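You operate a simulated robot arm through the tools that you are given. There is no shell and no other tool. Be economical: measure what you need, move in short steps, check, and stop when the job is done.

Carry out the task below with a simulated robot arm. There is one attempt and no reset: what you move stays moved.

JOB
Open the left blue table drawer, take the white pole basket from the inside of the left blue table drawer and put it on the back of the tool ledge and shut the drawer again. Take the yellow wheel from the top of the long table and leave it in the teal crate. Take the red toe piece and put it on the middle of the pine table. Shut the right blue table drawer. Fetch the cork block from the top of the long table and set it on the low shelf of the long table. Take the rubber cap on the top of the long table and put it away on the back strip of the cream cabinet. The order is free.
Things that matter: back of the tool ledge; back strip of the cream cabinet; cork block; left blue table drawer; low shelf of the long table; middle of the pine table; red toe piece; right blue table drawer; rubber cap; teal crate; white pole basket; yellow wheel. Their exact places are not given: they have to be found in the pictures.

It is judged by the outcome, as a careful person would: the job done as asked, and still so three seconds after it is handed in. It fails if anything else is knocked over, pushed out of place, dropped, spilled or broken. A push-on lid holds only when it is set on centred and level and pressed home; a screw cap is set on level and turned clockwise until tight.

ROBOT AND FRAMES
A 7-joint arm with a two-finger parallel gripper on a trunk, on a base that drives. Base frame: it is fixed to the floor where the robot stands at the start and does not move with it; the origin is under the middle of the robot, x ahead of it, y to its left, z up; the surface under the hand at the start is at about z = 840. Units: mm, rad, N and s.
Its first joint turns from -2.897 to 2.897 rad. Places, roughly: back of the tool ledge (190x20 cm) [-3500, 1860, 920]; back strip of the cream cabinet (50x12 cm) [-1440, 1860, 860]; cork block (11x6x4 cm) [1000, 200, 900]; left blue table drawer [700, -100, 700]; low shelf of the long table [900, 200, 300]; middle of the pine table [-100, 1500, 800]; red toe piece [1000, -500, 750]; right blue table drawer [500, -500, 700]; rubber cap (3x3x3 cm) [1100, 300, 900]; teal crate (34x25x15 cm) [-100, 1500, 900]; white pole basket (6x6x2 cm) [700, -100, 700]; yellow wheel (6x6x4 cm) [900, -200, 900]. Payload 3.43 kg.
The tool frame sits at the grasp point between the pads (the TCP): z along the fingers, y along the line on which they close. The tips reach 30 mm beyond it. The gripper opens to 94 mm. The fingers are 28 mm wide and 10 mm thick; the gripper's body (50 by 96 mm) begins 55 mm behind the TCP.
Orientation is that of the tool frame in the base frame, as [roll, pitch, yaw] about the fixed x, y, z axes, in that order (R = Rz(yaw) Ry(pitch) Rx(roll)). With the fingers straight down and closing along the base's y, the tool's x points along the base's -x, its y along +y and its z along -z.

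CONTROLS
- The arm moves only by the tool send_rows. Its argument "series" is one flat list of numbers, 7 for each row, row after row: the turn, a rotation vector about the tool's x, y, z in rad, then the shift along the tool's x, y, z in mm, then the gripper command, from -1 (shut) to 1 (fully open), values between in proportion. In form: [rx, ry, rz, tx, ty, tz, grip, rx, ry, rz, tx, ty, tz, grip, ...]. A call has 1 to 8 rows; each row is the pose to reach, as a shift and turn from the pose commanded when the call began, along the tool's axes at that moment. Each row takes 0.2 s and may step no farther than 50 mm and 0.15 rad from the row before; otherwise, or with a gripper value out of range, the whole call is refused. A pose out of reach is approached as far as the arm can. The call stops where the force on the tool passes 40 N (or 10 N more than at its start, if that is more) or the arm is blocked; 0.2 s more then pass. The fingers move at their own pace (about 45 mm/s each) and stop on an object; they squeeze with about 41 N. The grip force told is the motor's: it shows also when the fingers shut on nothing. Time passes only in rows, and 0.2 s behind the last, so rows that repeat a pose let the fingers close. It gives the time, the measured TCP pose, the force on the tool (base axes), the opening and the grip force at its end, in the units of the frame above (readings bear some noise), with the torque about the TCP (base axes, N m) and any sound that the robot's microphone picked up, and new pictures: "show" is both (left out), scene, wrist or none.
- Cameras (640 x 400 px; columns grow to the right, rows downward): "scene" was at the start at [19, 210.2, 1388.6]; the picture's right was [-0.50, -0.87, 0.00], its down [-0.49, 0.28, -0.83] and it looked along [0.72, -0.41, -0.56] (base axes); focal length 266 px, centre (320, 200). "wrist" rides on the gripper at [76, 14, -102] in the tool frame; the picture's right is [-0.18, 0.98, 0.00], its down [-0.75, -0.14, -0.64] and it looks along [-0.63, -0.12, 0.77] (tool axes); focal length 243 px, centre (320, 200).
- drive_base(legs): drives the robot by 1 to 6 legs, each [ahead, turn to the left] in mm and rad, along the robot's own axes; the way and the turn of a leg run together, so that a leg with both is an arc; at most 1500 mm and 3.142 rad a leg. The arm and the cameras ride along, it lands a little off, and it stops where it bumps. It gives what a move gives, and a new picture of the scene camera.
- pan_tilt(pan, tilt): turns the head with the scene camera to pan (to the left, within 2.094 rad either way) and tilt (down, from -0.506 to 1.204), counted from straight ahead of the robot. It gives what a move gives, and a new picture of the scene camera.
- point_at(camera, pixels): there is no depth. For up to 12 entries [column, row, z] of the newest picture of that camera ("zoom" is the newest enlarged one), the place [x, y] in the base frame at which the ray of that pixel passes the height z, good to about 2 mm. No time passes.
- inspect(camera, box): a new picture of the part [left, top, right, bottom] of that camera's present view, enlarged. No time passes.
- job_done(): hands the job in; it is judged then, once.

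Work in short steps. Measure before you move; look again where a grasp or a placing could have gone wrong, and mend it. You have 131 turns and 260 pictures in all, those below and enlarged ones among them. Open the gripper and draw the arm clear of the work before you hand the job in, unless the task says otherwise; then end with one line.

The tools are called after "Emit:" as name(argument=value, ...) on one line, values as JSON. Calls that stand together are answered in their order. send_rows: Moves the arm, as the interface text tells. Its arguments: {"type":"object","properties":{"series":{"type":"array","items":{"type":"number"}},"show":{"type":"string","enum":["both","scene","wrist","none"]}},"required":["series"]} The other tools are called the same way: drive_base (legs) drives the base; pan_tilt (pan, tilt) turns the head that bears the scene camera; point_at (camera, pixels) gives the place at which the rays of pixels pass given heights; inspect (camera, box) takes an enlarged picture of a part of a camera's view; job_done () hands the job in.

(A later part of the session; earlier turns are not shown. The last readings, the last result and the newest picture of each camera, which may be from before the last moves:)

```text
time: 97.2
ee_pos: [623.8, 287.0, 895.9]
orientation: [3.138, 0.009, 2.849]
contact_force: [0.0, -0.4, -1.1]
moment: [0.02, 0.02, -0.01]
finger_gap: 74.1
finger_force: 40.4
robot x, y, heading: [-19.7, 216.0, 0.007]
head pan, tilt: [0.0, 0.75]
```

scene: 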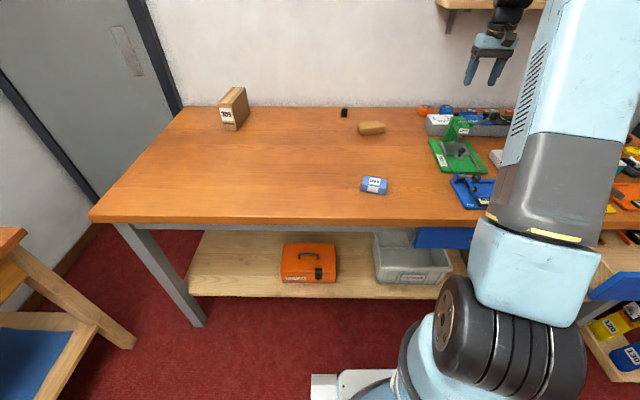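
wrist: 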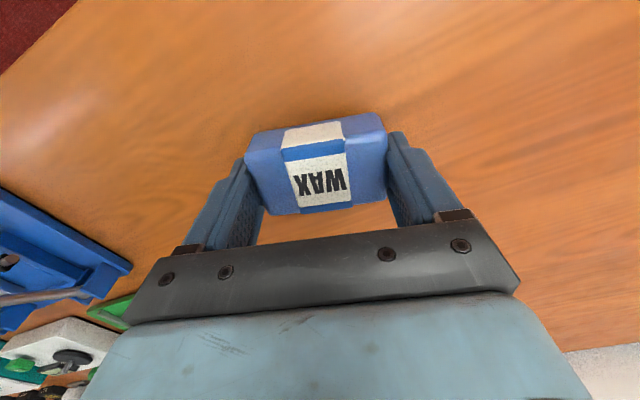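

Emit:
send_rows(series=[0, 0, -0.133, -14, -7, 0, -1, 0, 0, -0.266, -28, -14, 0, -1, 0, 0, -0.4, -42.7, -20.6, 0, -1, 0, 0, -0.4, -42.7, -20.6, 15, -1, 0, 0, -0.4, -42.7, -20.6, 19, -1, 0, 0, -0.4, -42.7, -20.6, 21, -1, 0, 0, -0.4, -42.7, -20.6, 21, -1], show="none")

Emit:
send_rows(series=[0, 0, 0, 0, 0, 0, 1, 0, 0, 0, 0, 0, 0, 1, 0, 0, 0, 0, 0, -40, 1, 0, 0, 0, 0, 0, -85, 1, 0, 0, 0, 0, 0, -130, 1, 0, 0, 0, 0, 0, -175, 1])

Emit:
inspect(camera="scene", box=[340, 100, 500, 200])

```text
time: 98.8
ee_pos: [659.2, 255.6, 875.1]
orientation: [-3.139, 0.011, -3.036]
contact_force: [3.9, -0.3, 16.5]
moment: [0.64, 0.14, -0.14]
finger_gap: 74.3
finger_force: 41.1
robot x, y, heading: [-20.7, 217.1, 0.005]
head pan, tilt: [0.0, 0.75]
```

```text
time: 100.2
ee_pos: [656.0, 258.1, 1051.3]
orientation: [-3.138, 0.008, -3.035]
contact_force: [0.6, -0.1, 0.2]
moment: [-0.01, 0.02, -0.02]
finger_gap: 94.0
finger_force: 0.0
robot x, y, heading: [-20.4, 215.3, 0.005]
head pan, tilt: [0.0, 0.75]
```

scene: 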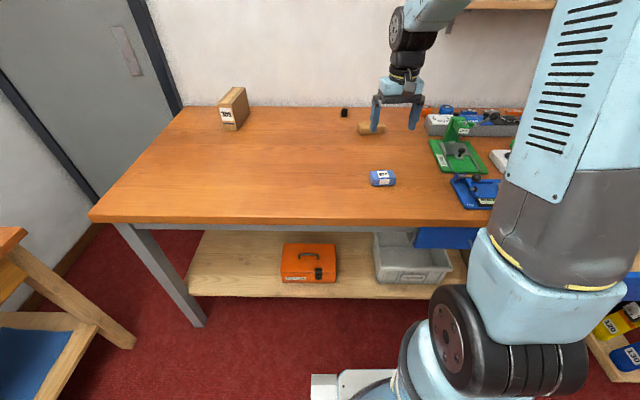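
wrist: 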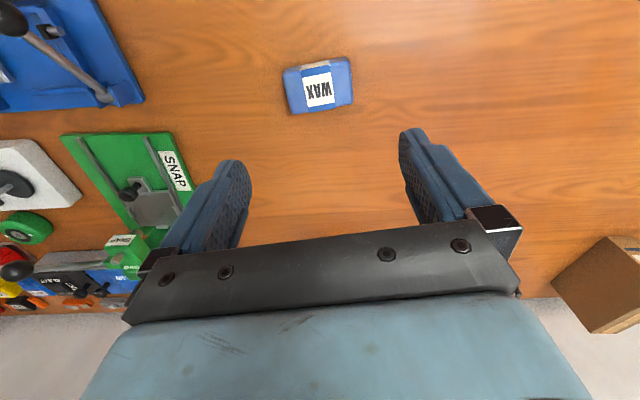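

```text
4.00 times, centred on (420, 150) of scene
```

zoom: 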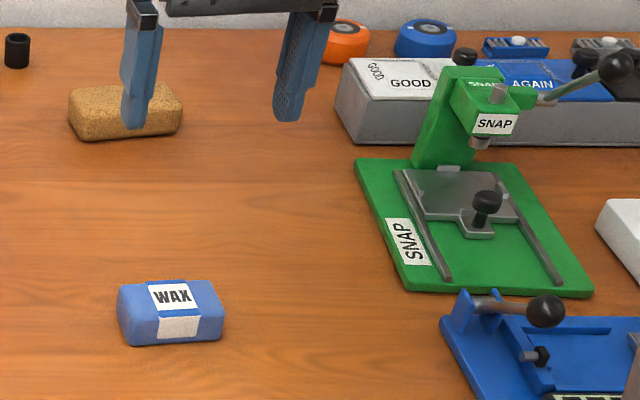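

Wax restored. Now the cork and the shelf: measure cork, shelf and table edges.

Emit:
point_at(camera="scene", pixels=[[250, 293, 300], [350, 296, 300], [200, 238, 300], [285, 280, 300], [338, 281, 300], [376, 280, 300], [300, 214, 840], [120, 213, 840], [346, 113, 840], [200, 285, 300], [450, 285, 300]])

Emit:
inspect(camera="scene", box=[90, 190, 490, 340])

Emit:
inspect(camera="scene", box=[320, 90, 420, 150])

Emit:
point_at(camera="zoom", pixels=[[248, 210, 880], [422, 207, 880], [250, 285, 840], [428, 270, 840], [243, 240, 875], [400, 200, 880], [165, 172, 840]])

```text
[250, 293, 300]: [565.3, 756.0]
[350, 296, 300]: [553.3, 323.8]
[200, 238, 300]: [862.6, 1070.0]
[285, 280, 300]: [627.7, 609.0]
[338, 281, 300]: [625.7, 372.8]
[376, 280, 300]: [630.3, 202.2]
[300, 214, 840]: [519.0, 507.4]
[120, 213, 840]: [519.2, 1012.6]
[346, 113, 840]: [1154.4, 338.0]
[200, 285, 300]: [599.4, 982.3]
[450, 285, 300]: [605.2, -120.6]
```

```text
1.60 times, centred on (290, 265) of scene
```

zoom: 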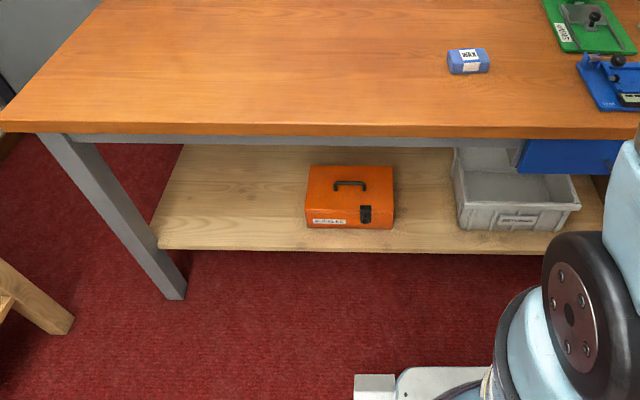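

```text
6.40 times, centred on (370, 120) of scene
```

zoom: 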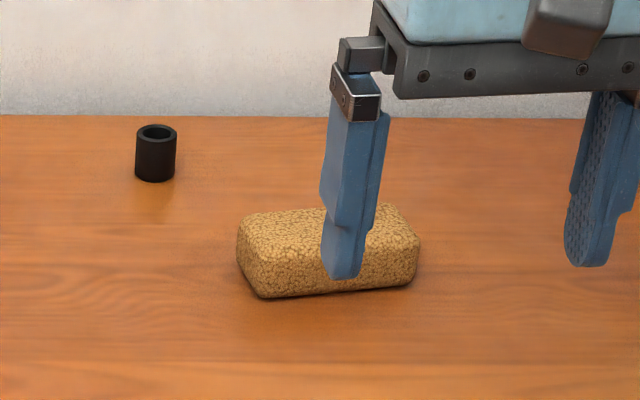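

```text
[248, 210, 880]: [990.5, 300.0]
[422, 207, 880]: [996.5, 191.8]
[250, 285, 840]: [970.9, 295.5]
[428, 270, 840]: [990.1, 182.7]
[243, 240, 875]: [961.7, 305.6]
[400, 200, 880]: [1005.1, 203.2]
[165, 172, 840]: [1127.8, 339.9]
```

Table front x≈519, shelf front ≈600 (z≈300), free shelf left of the toolbox (y>620). Cork is ~1000 mm away, so I drive 90 mm closer and bring the wrist camera over it.

Emit:
drive_base(legs=[[90, 0]])

Emit:
send_rows(series=[0, 0, -0.14, -40, 0, 0, 1, 0, 0, -0.28, -80, 0, 0, 1, 0, 0, -0.42, -120, 0, 0, 1, 0, 0, -0.56, -160, 0, 0, 1, 0, 0, -0.7, -190, 0, 0, 1, 0, 0, -0.84, -220, 0, 0, 1, 0, 0, -0.98, -230, 0, 0, 1, 0, 0, -1.12, -235, 0, 0, 1])

```text
time: 101.3
ee_pos: [746.6, 257.5, 1050.9]
orientation: [-3.14, 0.011, -3.035]
contact_force: [0.4, -1.0, -1.4]
moment: [0.01, 0.02, -0.02]
finger_gap: 94.1
finger_force: 0.0
robot x, y, heading: [69.1, 219.0, 0.008]
head pan, tilt: [0.0, 0.75]
```

scene: 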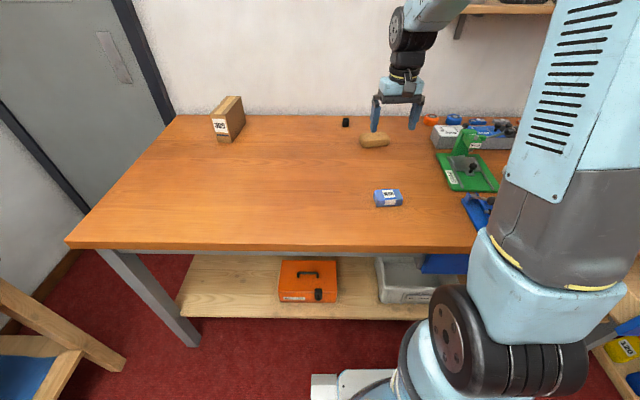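

```text
time: 103.1
ee_pos: [982.7, 282.5, 1055.2]
orientation: [-3.131, 0.002, -1.913]
contact_force: [1.1, -0.4, 0.6]
moment: [-0.02, -0.01, -0.03]
finger_gap: 94.1
finger_force: 0.1
robot x, y, heading: [68.5, 213.5, 0.006]
head pan, tilt: [0.0, 0.75]
```

scene: 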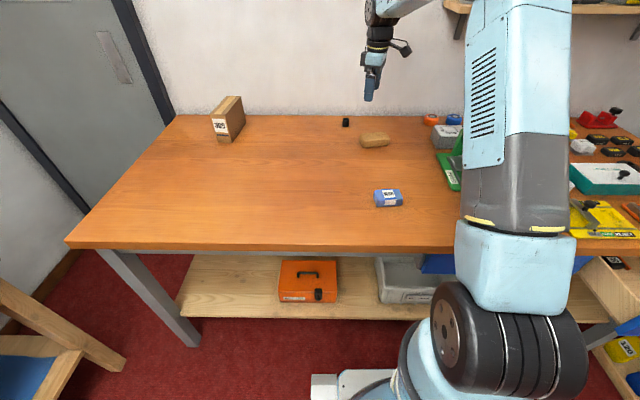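
wrist: 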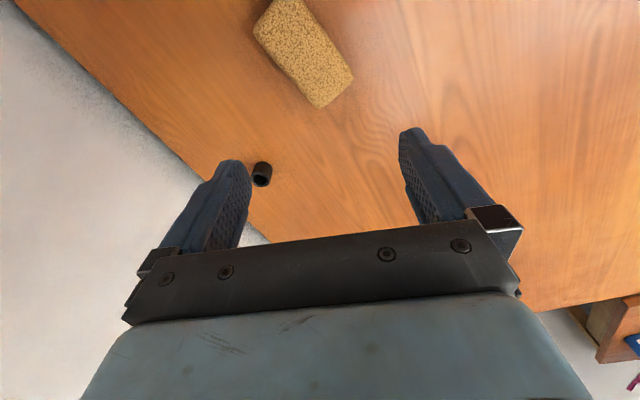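

Emit:
point_at(camera="wrist", pixels=[[253, 28, 878], [320, 108, 878], [353, 78, 878], [297, 0, 878], [262, 165, 868], [262, 182, 868], [253, 175, 868], [271, 175, 868]])

```text
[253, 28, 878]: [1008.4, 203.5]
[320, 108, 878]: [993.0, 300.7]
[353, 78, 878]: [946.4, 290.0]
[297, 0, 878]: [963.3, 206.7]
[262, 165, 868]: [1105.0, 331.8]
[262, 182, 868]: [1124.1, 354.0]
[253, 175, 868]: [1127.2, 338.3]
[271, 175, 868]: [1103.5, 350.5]
```

Cork centre (977,247), long axis at 99°. Align the tool across it and descend.

Emit:
send_rows(series=[0, 0, -0.125, 9, -2, 10, 1, 0, 0, -0.25, 18, -4, 20, 1, 0, 0, -0.375, 27, -5, 40, 1, 0, 0, -0.496, 35.3, -6.5, 70, 1, 0, 0, -0.496, 35.3, -6.5, 115, 1, 0, 0, -0.496, 35.3, -6.5, 155, 1, 0, 0, -0.496, 35.3, -6.5, 180, 1], show="wrist")

```text
time: 104.7
ee_pos: [977.9, 251.7, 872.8]
orientation: [-3.133, -0.001, -1.416]
contact_force: [-0.6, -0.4, -0.6]
moment: [0.02, -0.02, 0.02]
finger_gap: 94.1
finger_force: 0.0
robot x, y, heading: [72.2, 210.4, 0.007]
head pan, tilt: [0.0, 0.75]
```

wrist: 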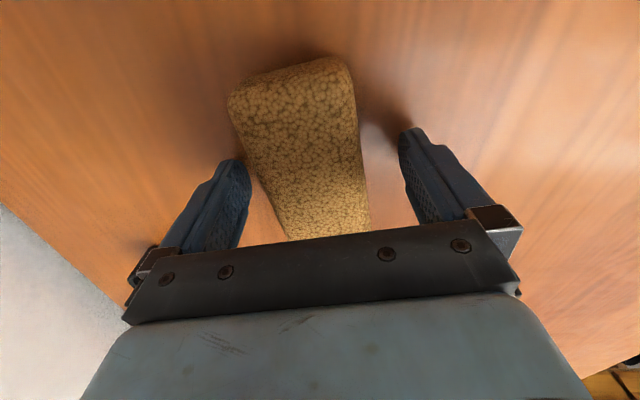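

Well straddled. Close and lift.

Emit:
send_rows(series=[0, 0, 0, 0, 0, 0, -1, 0, 0, 0, 0, 0, 0, -1, 0, 0, 0, 0, 0, 0, -1, 0, 0, 0, 0, 0, -20, -1, 0, 0, 0, 0, 0, -60, -1], show="wrist")

```text
time: 105.9
ee_pos: [976.4, 248.8, 932.9]
orientation: [-3.133, -0.002, -1.42]
contact_force: [-0.3, -0.4, -1.7]
moment: [0.02, 0.04, 0.01]
finger_gap: 59.7
finger_force: 40.7
robot x, y, heading: [71.9, 212.1, 0.01]
head pan, tilt: [0.0, 0.75]
```

wrist: 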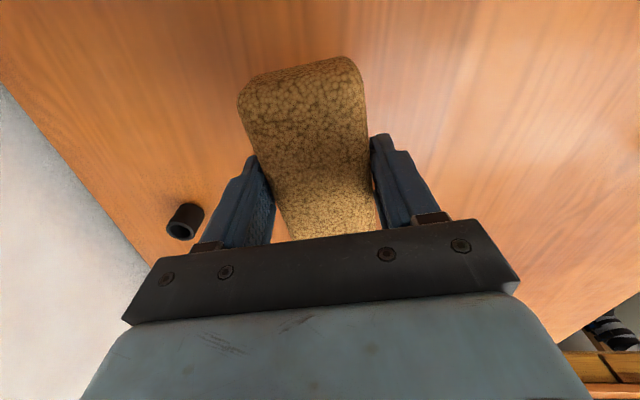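

Cork held (59.7 mm). I move it to a free spot (700,450), turning its long axis along x, so it can be re-gripped from the front with a tilted tool for the shelf.

Emit:
send_rows(series=[0, 0, 0.145, -30, 30.4, -10, -1, 0, 0, 0.29, -60, 60.8, -10, -1, 0, 0, 0.435, -90, 91, -10, -1, 0, 0, 0.58, -120, 121.5, -10, -1, 0, 0, 0.725, -150, 152, -10, -1, 0, 0, 0.87, -180, 182, -10, -1, 0, 0, 1.015, -210, 212.6, -10, -1, 0, 0, 1.16, -240, 243, -10, -1], show="none")

Emit:
send_rows(series=[0, 0, 0.14, 0, 0, 10, -1, 0, 0, 0.28, 0, 0, 20, -1, 0, 0, 0.42, 0, 0, 35, -1, 0, 0, 0.56, 0, 0, 50, -1, 0, 0, 0.56, 0, 0, 63, -1, 0, 0, 0.56, 0, 0, 67, -1, 0, 0, 0.56, 0, 0, 69, -1], show="none")

```text
time: 107.7
ee_pos: [700.0, 448.2, 941.9]
orientation: [-3.136, 0.009, -2.581]
contact_force: [0.2, -0.6, -1.0]
moment: [0.01, 0.0, 0.01]
finger_gap: 59.5
finger_force: 41.0
robot x, y, heading: [71.0, 213.9, 0.003]
head pan, tilt: [0.0, 0.75]
```

```text
time: 109.3
ee_pos: [701.1, 447.9, 871.8]
orientation: [3.142, 0.015, -3.14]
contact_force: [4.1, -1.8, 20.3]
moment: [-0.12, 1.0, 0.11]
finger_gap: 59.7
finger_force: 41.4
robot x, y, heading: [69.8, 211.7, 0.004]
head pan, tilt: [0.0, 0.75]
```

Cork sits on the table. Open, rise, and tilt the tool forward 0.75 rad.

Emit:
send_rows(series=[0, 0, 0, 0, 0, -1, 0.9, 0, 0, 0, 0, 0, -1, 0.9, 0, 0, 0, 0, 0, -40, 0.9, 0, -0.15, 0, 0, 0, -80, 0.9, 0, -0.3, 0, 0, 0, -100, 0.9, 0, -0.45, 0, 0, 0, -100, 0.9, 0, -0.6, 0, 0, 0, -100, 0.9, 0, -0.75, 0, 0, 0, -100, 0.9])

```text
time: 111.1
ee_pos: [698.8, 442.5, 968.8]
orientation: [3.112, 0.742, 3.071]
contact_force: [2.6, 1.4, 0.6]
moment: [0.0, 0.18, 0.07]
finger_gap: 89.3
finger_force: 0.0
robot x, y, heading: [68.9, 214.6, 0.006]
head pan, tilt: [0.0, 0.75]
```

scene: 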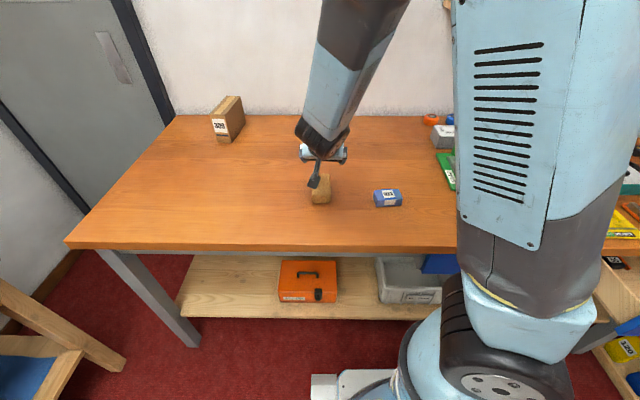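
wrist: 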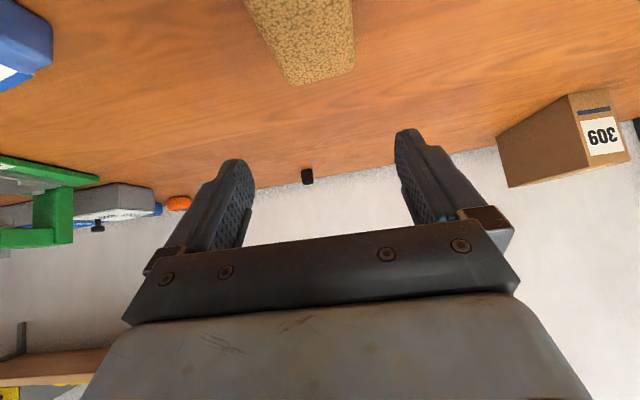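

Emit:
send_rows(series=[0, 0, 0, 0, 0, 0, 0.9, 0, 0, 0, 0, 0, 0, 0.9], show="none")

Emit:
point_at(camera="wrist", pixels=[[293, 84, 875], [354, 70, 875], [248, 5, 878], [350, 0, 878]])

```text
time: 111.7
ee_pos: [700.2, 448.4, 970.8]
orientation: [3.14, 0.76, -3.136]
contact_force: [0.1, -0.2, 0.3]
moment: [-0.02, -0.02, -0.01]
finger_gap: 89.3
finger_force: 0.1
robot x, y, heading: [71.5, 212.8, 0.002]
head pan, tilt: [0.0, 0.75]
```

```text
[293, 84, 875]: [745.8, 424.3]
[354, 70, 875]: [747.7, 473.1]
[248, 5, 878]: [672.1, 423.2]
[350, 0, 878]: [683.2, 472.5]
```

Settled, tilt 0.76. Descend onto the cork and grip.

Emit:
send_rows(series=[0, 0, 0, 25, 0, 21, 0.9, 0, 0, 0, 50, 0, 43, 0.9, 0, 0, 0, 74, 0, 63.4, 0.9, 0, 0, 0, 74, 0, 63.4, 0.9, 0, 0, 0, 74, 0, 63.4, -1, 0, 0, 0, 74, 0, 63.4, -1, 0, 0, 0, 74, 0, 63.4, -1])

```text
time: 113.3
ee_pos: [689.3, 447.7, 875.6]
orientation: [3.141, 0.761, -3.137]
contact_force: [0.0, 0.0, -0.6]
moment: [0.02, -0.01, 0.03]
finger_gap: 59.4
finger_force: 36.7
robot x, y, heading: [73.8, 213.9, 0.006]
head pan, tilt: [0.0, 0.75]
```

scene: 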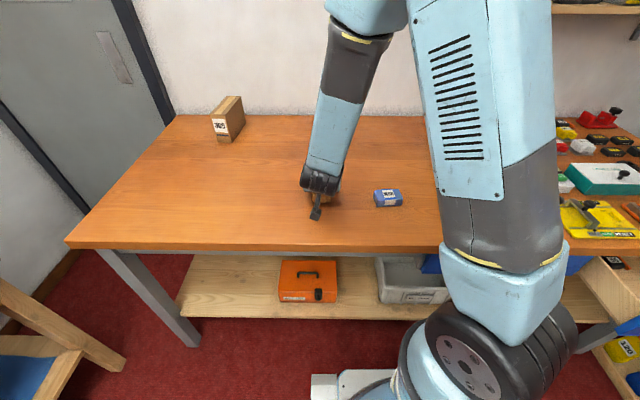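
wrist: 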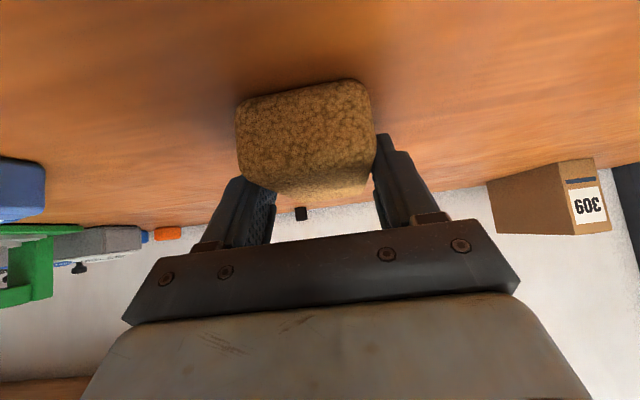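

Cork gripped with tilted tool. Lift, then back away from the table and turn slightly left to aim at the free shelf left of the toolbox.

Emit:
send_rows(series=[0, 0, 0, -28, 0, -29, -1, 0, 0, 0, -55, 0, -58, -1, 0, 0, 0, -83, 0, -87, -1], show="none")

Emit:
drive_base(legs=[[-450, 0], [0, 0.45]])

```text
time: 114.1
ee_pos: [688.8, 449.3, 994.7]
orientation: [-3.141, 0.76, -3.139]
contact_force: [0.4, 0.2, 0.2]
moment: [0.0, 0.03, 0.0]
finger_gap: 59.1
finger_force: 41.3
robot x, y, heading: [63.7, 215.7, 0.006]
head pan, tilt: [0.0, 0.75]
```

```text
time: 118.3
ee_pos: [76.3, 689.6, 994.8]
orientation: [-3.141, 0.76, -2.698]
contact_force: [0.5, 0.5, -0.1]
moment: [-0.01, 0.0, -0.02]
finger_gap: 59.1
finger_force: 41.3
robot x, y, heading: [-373.0, 187.6, 0.444]
head pan, tilt: [0.0, 0.75]
```

scene: 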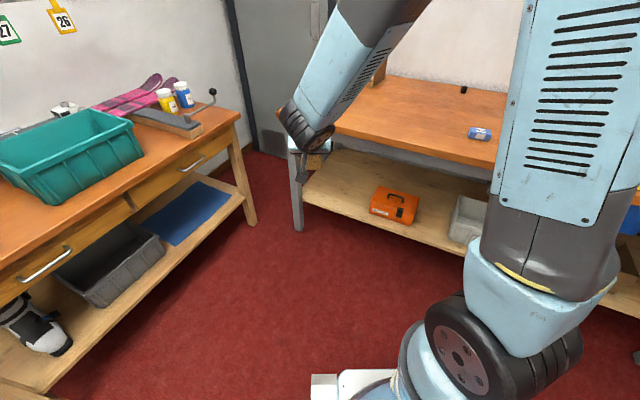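

Tool is clear of furniture. Lower the arm to shelf height here in free space.

Emit:
send_rows(series=[0, 0, 0, 32, 0, 33, -1, 0, 0, 0, 65, 0, 67, -1, 0, 0, 0, 97, 0, 102, -1, 0, 0, 0, 130, 0, 136, -1, 0, 0, 0, 163, 0, 171, -1, 0, 0, 0, 196, 0, 205, -1, 0, 0, 0, 229, 0, 240, -1, 0, 0, 0, 262, 0, 275, -1], show="scene")

Emit:
send_rows(series=[0, 0, 0, 32, 0, 33, -1, 0, 0, 0, 65, 0, 67, -1, 0, 0, 0, 97, 0, 102, -1, 0, 0, 0, 125, 0, 131, -1])

```text
time: 120.1
ee_pos: [74.9, 688.9, 614.1]
orientation: [-3.141, 0.762, -2.696]
contact_force: [-0.5, -0.8, 0.0]
moment: [0.01, -0.03, 0.02]
finger_gap: 59.2
finger_force: 40.9
robot x, y, heading: [-367.0, 185.5, 0.449]
head pan, tilt: [0.0, 0.75]
```

scene: 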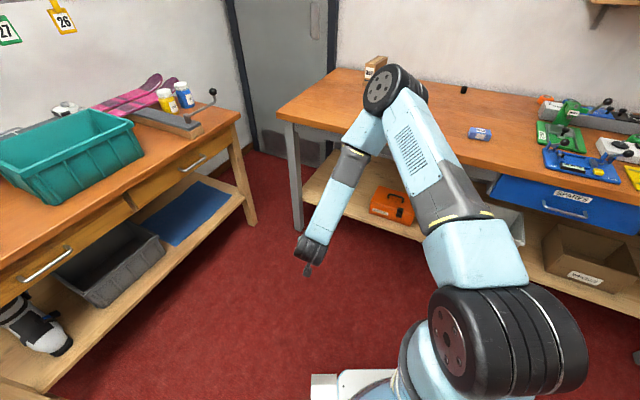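

```text
time: 121.1
ee_pos: [76.9, 690.5, 432.5]
orientation: [-3.139, 0.759, -2.697]
contact_force: [0.0, -0.6, 0.1]
moment: [-0.01, -0.01, -0.03]
finger_gap: 58.9
finger_force: 41.4
robot x, y, heading: [-365.5, 189.7, 0.456]
head pan, tilt: [0.0, 0.75]
```

scene: 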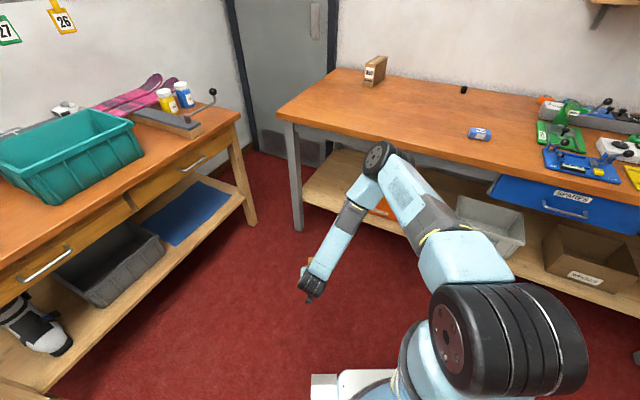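
wrist: 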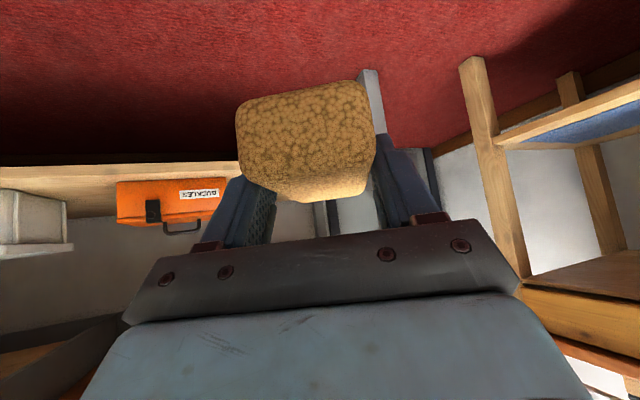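

The forearm hangs nearly vertical at this reach; for going under the table top the arm must be more stretched. I extend 230 mm forward at this height (free floor space), after turning to heading 0.3.

Emit:
drive_base(legs=[[0, -0.15]])

Emit:
send_rows(series=[0, 0, 0, -33, 0, 32, -1, 0, 0, 0, -67, 0, 63, -1, 0, 0, 0, -100, 0, 95, -1, 0, 0, 0, -134, 0, 126, -1, 0, 0, 0, -167, 0, 158, -1, 0, 0, 0, -167, 0, 158, -1])

```text
time: 122.2
ee_pos: [151.0, 616.5, 431.1]
orientation: [-3.141, 0.761, -2.847]
contact_force: [0.8, 0.2, -0.5]
moment: [0.03, 0.0, 0.04]
finger_gap: 59.1
finger_force: 41.1
robot x, y, heading: [-370.0, 198.8, 0.298]
head pan, tilt: [0.0, 0.75]
```

scene: 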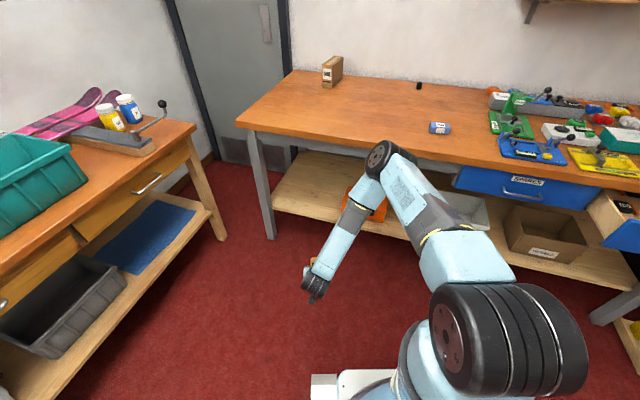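

```text
time: 123.6
ee_pos: [369.9, 681.3, 432.7]
orientation: [-3.141, 0.76, -2.849]
contact_force: [0.1, 0.3, -0.4]
moment: [-0.01, 0.03, 0.0]
finger_gap: 59.0
finger_force: 41.1
robot x, y, heading: [-371.8, 202.3, 0.296]
head pan, tilt: [0.0, 0.75]
```

scene: 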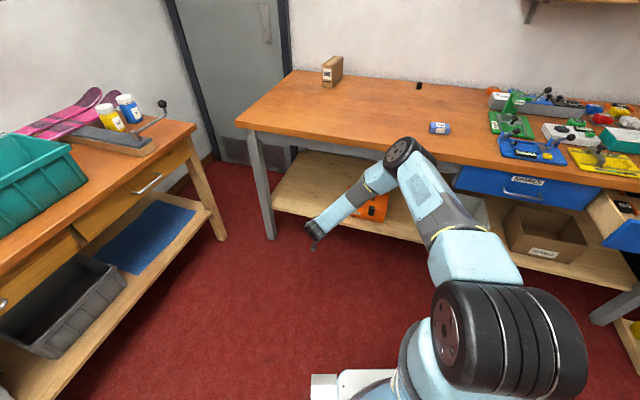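
wrist: 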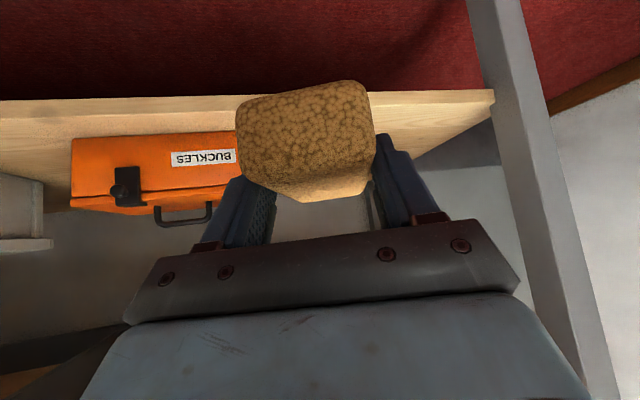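

Emit:
point_at(camera="scene", pixels=[[403, 150, 1000], [403, 150, 900], [403, 150, 800], [365, 185, 700], [340, 212, 600], [320, 232, 500], [254, 140, 800], [265, 236, 0]])

Emit:
point_at(camera="wrist", pixels=[[235, 105, 300], [490, 95, 300], [450, 95, 300], [70, 195, 300], [235, 180, 300], [495, 90, 285]])

```text
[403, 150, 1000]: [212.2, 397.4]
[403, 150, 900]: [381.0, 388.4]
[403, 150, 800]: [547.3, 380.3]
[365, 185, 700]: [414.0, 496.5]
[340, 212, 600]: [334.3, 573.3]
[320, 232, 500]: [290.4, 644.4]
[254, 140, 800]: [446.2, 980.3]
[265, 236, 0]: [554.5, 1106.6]
```

```text
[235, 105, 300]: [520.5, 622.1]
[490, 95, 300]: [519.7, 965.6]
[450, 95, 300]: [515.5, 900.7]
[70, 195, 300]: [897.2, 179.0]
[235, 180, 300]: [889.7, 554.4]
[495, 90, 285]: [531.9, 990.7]
```

Shelf top is at about z≈262, front edge x≈588. For forearm clearance under the table edge, the arm should point straight at the shelf; I reposition the robot to about (-220,480) heading 0 by backing around.

Emit:
drive_base(legs=[[-80, 0], [0, -0.55], [0, -0.5], [-410, 0], [0, 0.6]])

```text
time: 128.5
ee_pos: [318.1, -206.5, 436.7]
orientation: [-3.139, 0.764, 2.387]
contact_force: [0.8, 0.3, -0.8]
moment: [-0.01, 0.01, 0.0]
finger_gap: 59.0
finger_force: 40.9
robot x, y, heading: [-418.5, 247.6, -0.71]
head pan, tilt: [0.0, 0.75]
stopped in leg 4: the robot was blocked; the commanded pose is now the measured one
```

scene: 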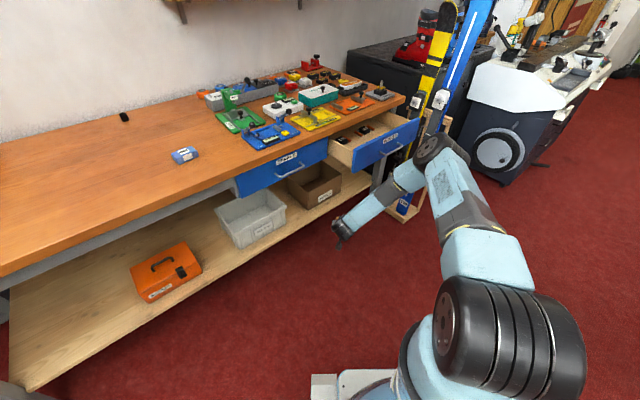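

The stop seems to come from accumulated drift when one call turns more than ~1 rad. I continue in smaller calls, and look behind first.

Emit:
pan_tilt(pan=2.09, tilt=0.8)

Emit:
drive_base(legs=[[-400, 0]])

```text
time: 130.5
ee_pos: [319.7, -207.2, 435.3]
orientation: [-3.139, 0.761, 2.388]
contact_force: [0.1, -0.5, -0.9]
moment: [0.01, -0.01, -0.02]
finger_gap: 59.1
finger_force: 40.9
robot x, y, heading: [-416.7, 249.2, -0.705]
head pan, tilt: [2.089, 0.799]
```

scene: 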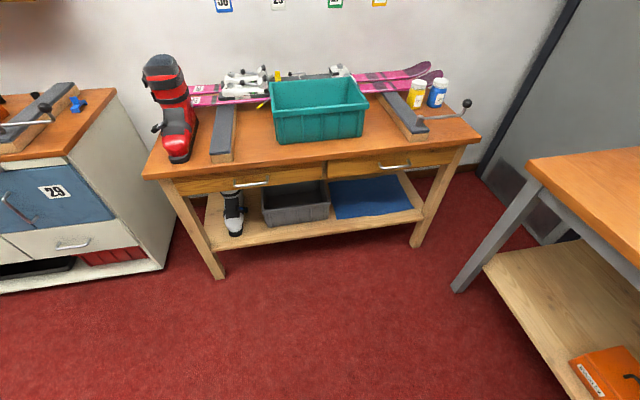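

```text
time: 133.0
ee_pos: [10.1, 51.8, 436.1]
orientation: [-3.139, 0.762, 2.384]
contact_force: [0.1, -0.2, -0.1]
moment: [0.0, -0.02, -0.03]
finger_gap: 58.9
finger_force: 41.1
robot x, y, heading: [-725.9, 511.9, -0.709]
head pan, tilt: [2.089, 0.799]
```

scene: 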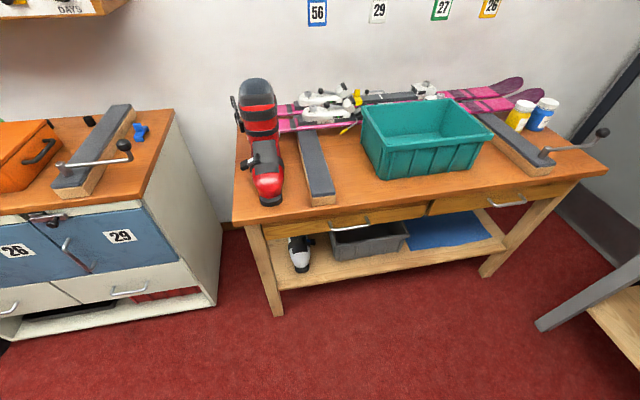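

Confirmed. Turn toward the shelf.

Emit:
drive_base(legs=[[0, 0.72]])

Emit:
pan_tilt(pan=0.0, tilt=0.65)

```text
time: 135.6
ee_pos: [130.2, 654.4, 434.4]
orientation: [-3.14, 0.76, 3.109]
contact_force: [0.7, 0.1, -0.9]
moment: [0.0, -0.01, 0.02]
finger_gap: 59.2
finger_force: 40.7
robot x, y, heading: [-722.7, 455.0, 0.005]
head pan, tilt: [2.089, 0.799]
```

scene: 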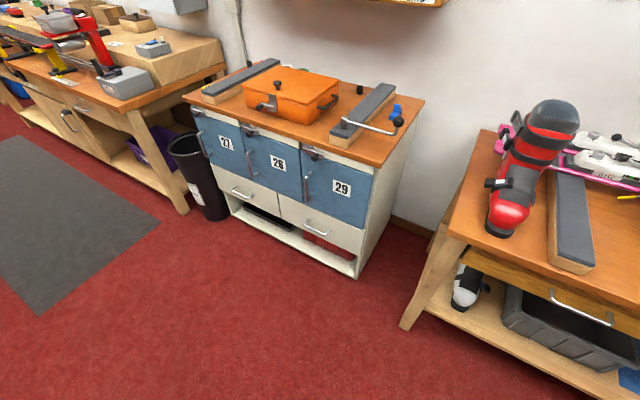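

```text
time: 137.6
ee_pos: [129.8, 655.0, 435.5]
orientation: [-3.139, 0.762, 3.11]
contact_force: [-0.9, -0.2, -0.6]
moment: [-0.01, -0.02, 0.01]
finger_gap: 59.0
finger_force: 41.1
robot x, y, heading: [-721.9, 455.8, 0.006]
head pan, tilt: [0.0, 0.649]
```

scene: 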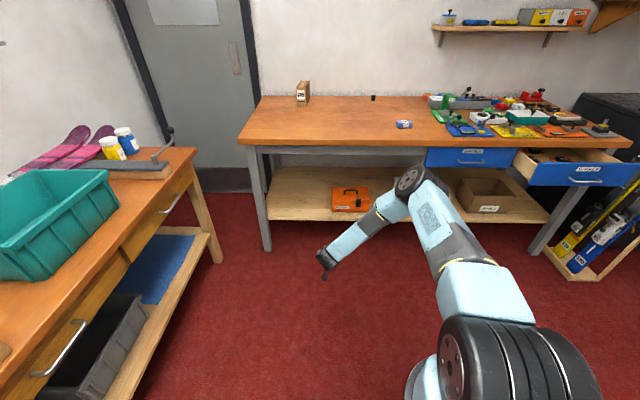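

Good alignment. Turn 0.1 left and drive 380 mm ahead so the cork stops just before the shelf edge.

Emit:
drive_base(legs=[[0, 0.1], [380, 0]])

Emit:
inspect(camera="wrist", box=[0, 0, 640, 400])

```text
time: 140.5
ee_pos: [479.1, 785.1, 435.9]
orientation: [-3.141, 0.764, -3.068]
contact_force: [0.9, 0.3, -0.4]
moment: [-0.01, 0.03, -0.01]
finger_gap: 59.1
finger_force: 41.2
robot x, y, heading: [-350.0, 496.2, 0.11]
head pan, tilt: [0.0, 0.649]
```

scene: 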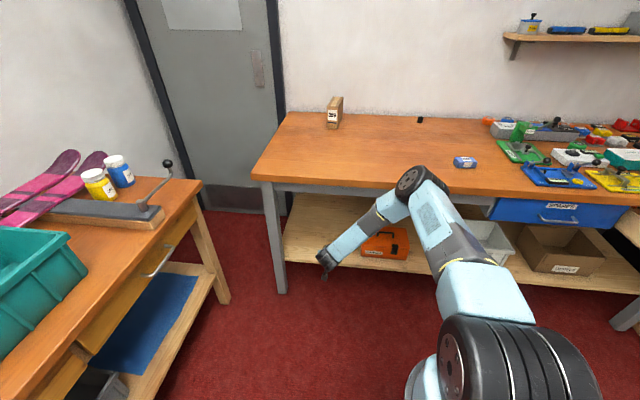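

```text
1.00 times, centred on (320, 200) of wrist (not enlarged: the box is as wide or as high as the picture)
```

zoom: 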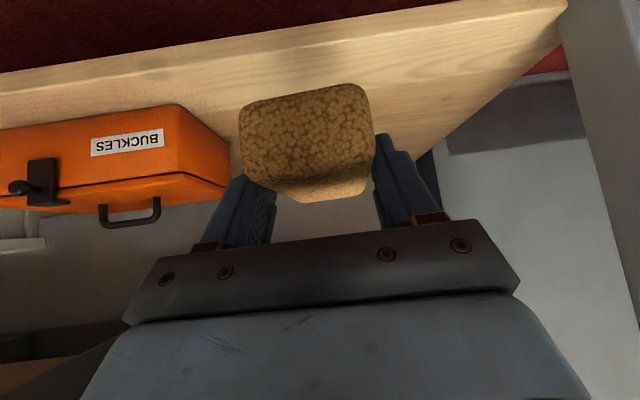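

Emit:
point_at(camera="wrist", pixels=[[400, 36, 300], [400, 36, 280], [400, 36, 260], [225, 160, 300], [185, 190, 400], [560, 12, 280], [225, 185, 280]])

Emit:
inspect(camera="scene", box=[270, 180, 430, 300])

```text
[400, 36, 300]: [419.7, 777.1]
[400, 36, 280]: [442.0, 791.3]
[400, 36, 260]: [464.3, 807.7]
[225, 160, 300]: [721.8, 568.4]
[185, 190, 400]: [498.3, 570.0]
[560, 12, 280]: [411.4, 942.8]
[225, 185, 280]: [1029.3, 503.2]
```

```text
3.33 times, centred on (350, 240) of scene
```

zoom: 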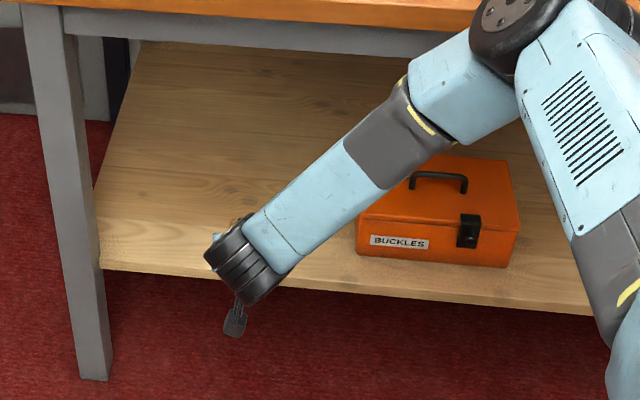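

Emit:
point_at(camera="zoom", pixels=[[150, 263, 300], [150, 263, 260], [150, 263, 220], [150, 263, 180], [105, 261, 200], [355, 252, 200], [355, 252, 260], [355, 285, 200], [235, 315, 420], [245, 260, 550]])

Emit:
point_at(camera="wrist", pixels=[[400, 36, 240], [400, 36, 200], [400, 36, 160], [225, 165, 200], [225, 165, 160]])

```text
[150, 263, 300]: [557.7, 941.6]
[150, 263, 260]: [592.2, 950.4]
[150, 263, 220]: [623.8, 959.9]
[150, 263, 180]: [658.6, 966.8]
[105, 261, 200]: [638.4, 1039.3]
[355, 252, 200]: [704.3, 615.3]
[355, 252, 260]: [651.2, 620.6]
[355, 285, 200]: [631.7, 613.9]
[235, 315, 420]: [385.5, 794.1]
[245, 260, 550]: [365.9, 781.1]
```

```text
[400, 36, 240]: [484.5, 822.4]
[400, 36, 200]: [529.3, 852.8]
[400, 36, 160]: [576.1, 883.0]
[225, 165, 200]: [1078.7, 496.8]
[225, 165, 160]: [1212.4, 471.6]
```

Emit:
point_at(camera="scene", pixels=[[410, 180, 800], [410, 180, 900], [410, 180, 1000], [390, 208, 700], [390, 208, 800], [390, 208, 900], [370, 222, 700], [370, 222, 800]])

```text
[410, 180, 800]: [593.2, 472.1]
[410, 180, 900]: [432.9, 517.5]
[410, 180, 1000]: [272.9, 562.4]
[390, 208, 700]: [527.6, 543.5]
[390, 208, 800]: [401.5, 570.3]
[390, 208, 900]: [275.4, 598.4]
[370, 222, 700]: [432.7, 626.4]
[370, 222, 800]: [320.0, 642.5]
```

I advance with the arm only (stretching it flattens the forearm) in two stages, checking clearance at the table edge.

Emit:
send_rows(series=[0, 0, 0, -22, 0, 20.7, -1, 0, 0, 0, -43.5, 0, 41.4, -1, 0, 0, 0, -65, 0, 62, -1, 0, 0, 0, -76, 0, 72.5, -1])

```text
time: 141.5
ee_pos: [585.2, 792.5, 436.0]
orientation: [-3.141, 0.762, -3.067]
contact_force: [-0.4, -0.4, -0.3]
moment: [0.02, 0.01, -0.04]
finger_gap: 59.0
finger_force: 41.2
robot x, y, heading: [-343.5, 494.3, 0.114]
head pan, tilt: [0.0, 0.649]
```

scene: 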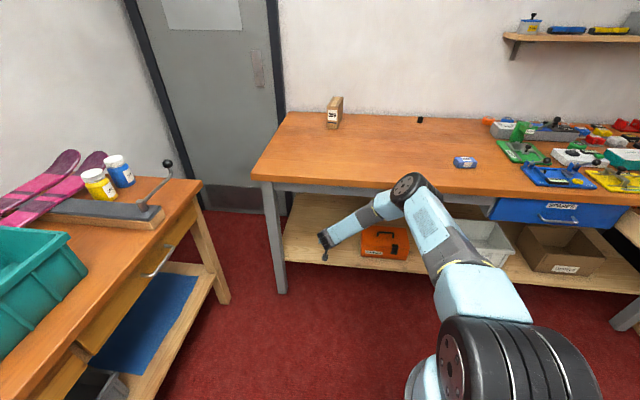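
wrist: 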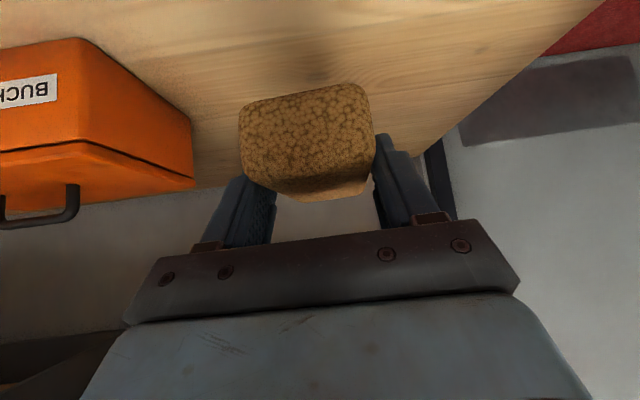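

Forearm lies flatter now. Continue 85 mm forward.

Emit:
send_rows(series=[0, 0, 0, -15, 0, 14, -1, 0, 0, 0, -30, 0, 28, -1, 0, 0, 0, -45, 0, 43, -1, 0, 0, 0, -61, 0, 58.5, -1])

Emit:
inspect(camera="scene", box=[270, 160, 470, 285])

```text
time: 142.5
ee_pos: [670.0, 798.8, 437.3]
orientation: [3.14, 0.762, -3.068]
contact_force: [0.2, -0.5, -0.6]
moment: [-0.02, 0.03, 0.0]
finger_gap: 59.2
finger_force: 41.3
robot x, y, heading: [-343.5, 495.6, 0.108]
head pan, tilt: [0.0, 0.649]
```

scene: 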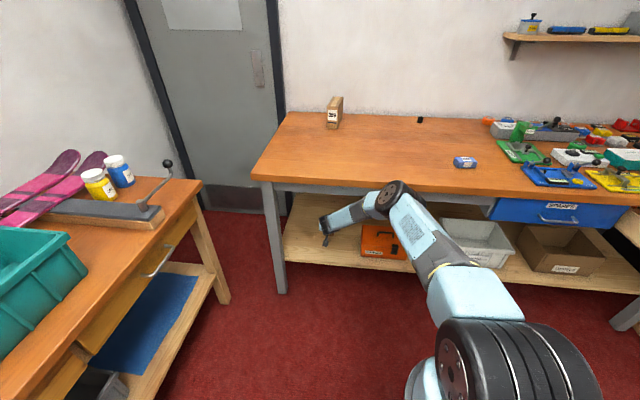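
wrist: 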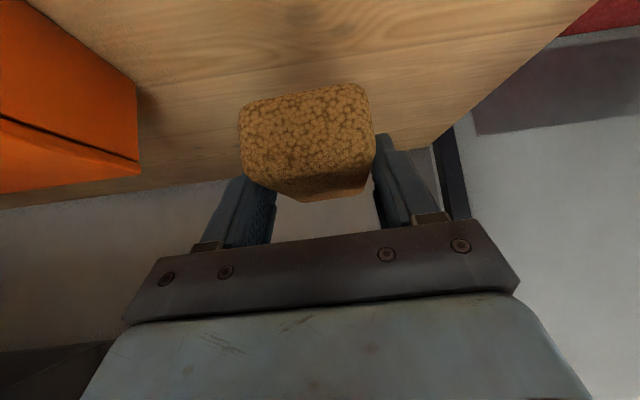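

```text
3.20 times, centred on (370, 222) of scene
```

zoom: 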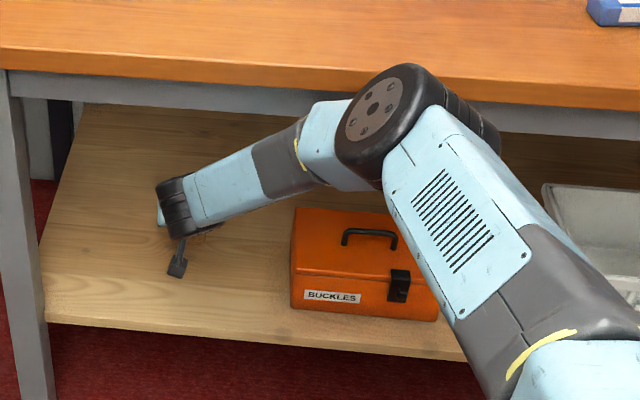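

No contact. Lower the cork by 110 mm toward the shelf.

Emit:
send_rows(series=[0, 0, 0, 20, 0, 21, -1, 0, 0, 0, 41, 0, 43.5, -1, 0, 0, 0, 62, 0, 65, -1, 0, 0, 0, 76, 0, 80, -1])

```text
time: 143.5
ee_pos: [670.4, 798.3, 327.6]
orientation: [3.141, 0.762, -3.068]
contact_force: [-0.2, -0.4, 0.3]
moment: [0.03, 0.06, 0.01]
finger_gap: 58.9
finger_force: 41.2
robot x, y, heading: [-348.6, 499.1, 0.105]
head pan, tilt: [0.0, 0.649]
```

scene: 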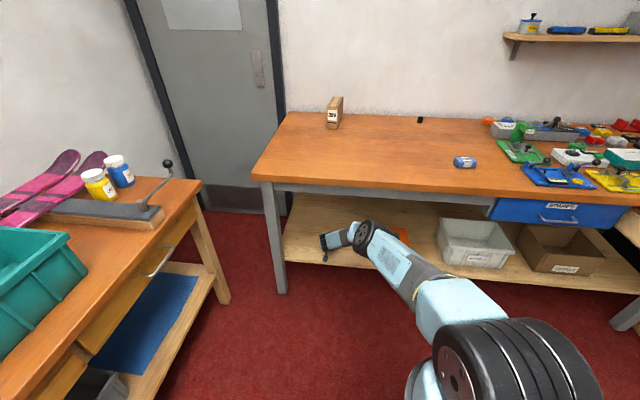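
wrist: 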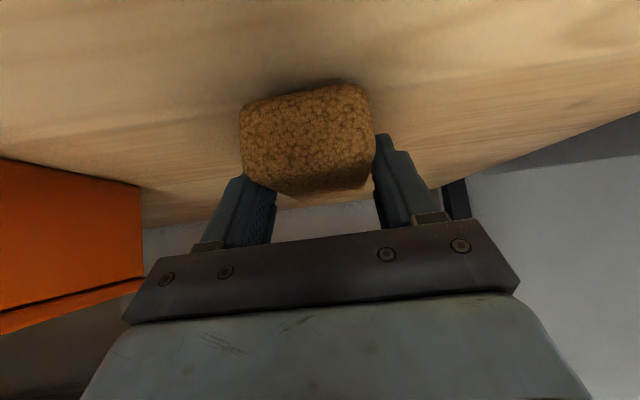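

Emit:
send_rows(series=[0, 0, 0, 10, 0, 10.5, -1, 0, 0, 0, 17, 0, 18, -1, 0, 0, 0, 21, 0, 22, -1, 0, 0, 0, 25, 0, 26, -1, 0, 0, 0, 29, 0, 30, -1, 0, 0, 0, 33, 0, 34, -1], show="wrist")

```text
time: 144.1
ee_pos: [675.4, 799.4, 315.6]
orientation: [-3.141, 0.772, -3.072]
contact_force: [4.2, 3.5, 13.8]
moment: [0.03, 0.29, -0.12]
finger_gap: 59.1
finger_force: 40.9
robot x, y, heading: [-346.0, 494.9, 0.109]
head pan, tilt: [0.0, 0.649]
stopped in row 2: the force on the tool passed its limit at 95 N (the readings are from after the stop); the commanded pose is now the measured one
```

wrist: 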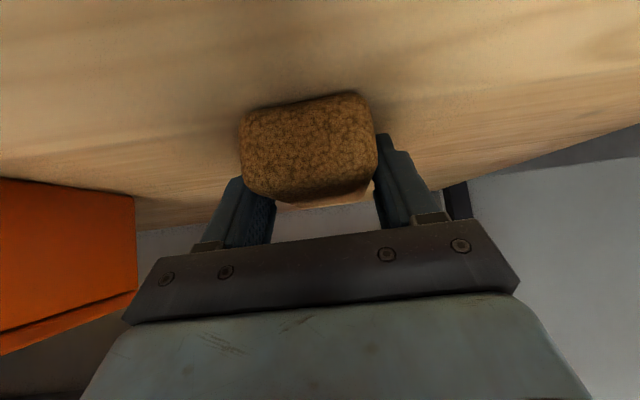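

Touched down on the shelf (z≈281). Open and withdraw along the tool axis.

Emit:
send_rows(series=[0, 0, 0, 0, 0, 0, 0.7, 0, 0, 0, 0, 0, 0, 0.7, 0, 0, 0, 0, 0, 0, 0.7, 0, 0, 0, 0, 0, -30, 0.7, 0, 0, 0, 0, 0, -60, 0.7, 0, 0, 0, 0, 0, -100, 0.7, 0, 0, 0, 20, 0, -140, 0.7])

```text
time: 145.7
ee_pos: [564.6, 791.2, 399.8]
orientation: [-3.14, 0.771, -3.07]
contact_force: [1.0, 0.0, 0.4]
moment: [0.01, 0.0, 0.01]
finger_gap: 80.2
finger_force: 0.1
robot x, y, heading: [-341.1, 496.0, 0.105]
head pan, tilt: [0.0, 0.649]
```

scene: 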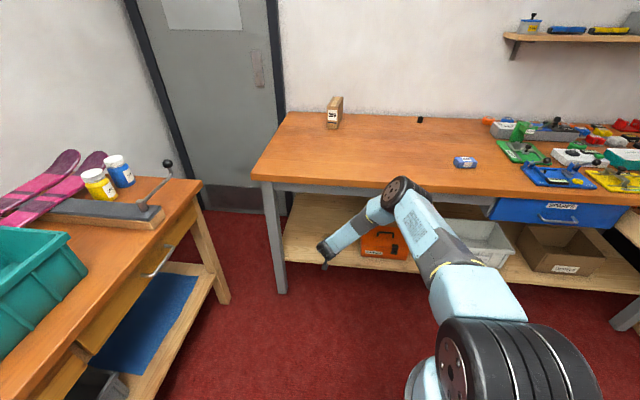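
wrist: 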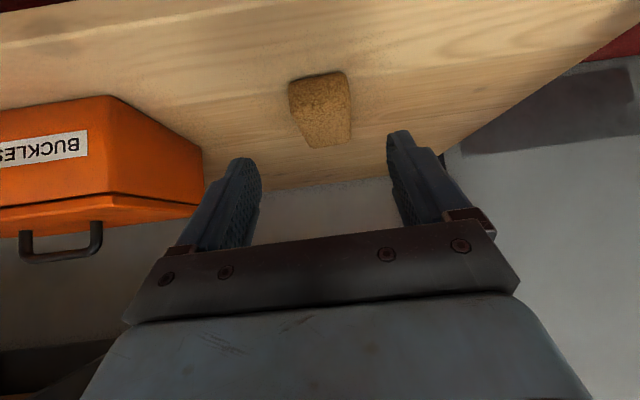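

Cork lies flat on the shelf. Reverse straight out, then raise the arm.

Emit:
drive_base(legs=[[-300, 0]])

Emit:
send_rows(series=[0, 0.12, 0, -34, 0, -36, 0, 0, 0.24, 0, -68, 0, -72, 0, 0, 0.36, 0, -102, 0, -107, 0, 0, 0.48, 0, -136, 0, -143, 0, 0, 0.6, 0, -170, 0, -179, 0, 0, 0.72, 0, -204, 0, -215, 0, 0, 0.77, 0, -238, 0, -250, 0, 0, 0.77, 0, -272, 0, -286, 0], show="none")

Emit:
send_rows(series=[0, 0, 0, 0, 0, -48, 0, 0, 0, 0, 0, 0, -96, 0, 0, 0, 0, 0, 0, -144, 0, 0, 0, 0, 0, 0, -192, 0, 0, 0, 0, 0, 0, -240, 0, 0, 0, 0, 0, 0, -288, 0, 0, 0, 0, 0, 0, -336, 0], show="scene")

```text
time: 147.7
ee_pos: [268.5, 757.6, 400.1]
orientation: [3.141, 0.768, -3.071]
contact_force: [0.3, -0.6, 1.2]
moment: [-0.01, 0.02, -0.01]
finger_gap: 79.9
finger_force: 0.2
robot x, y, heading: [-639.3, 462.4, 0.109]
head pan, tilt: [0.0, 0.649]
```

scene: 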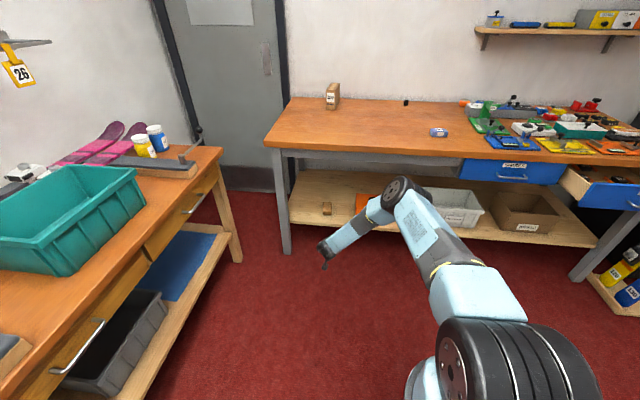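

```text
time: 149.5
ee_pos: [267.0, 757.4, 792.7]
orientation: [-3.139, -0.004, -3.072]
contact_force: [0.0, -0.4, -0.7]
moment: [0.04, 0.02, 0.02]
finger_gap: 46.9
finger_force: 0.1
robot x, y, heading: [-640.2, 466.4, 0.109]
head pan, tilt: [0.0, 0.649]
```

```text
time: 151.1
ee_pos: [265.0, 757.2, 1128.8]
orientation: [-3.138, -0.002, -3.072]
contact_force: [0.4, -0.2, 0.1]
moment: [-0.01, 0.01, 0.0]
finger_gap: 47.0
finger_force: 0.0
robot x, y, heading: [-645.0, 465.3, 0.111]
head pan, tilt: [0.0, 0.649]
```

scene: 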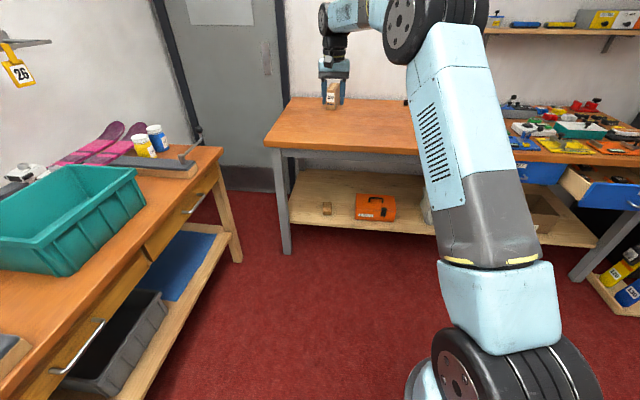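

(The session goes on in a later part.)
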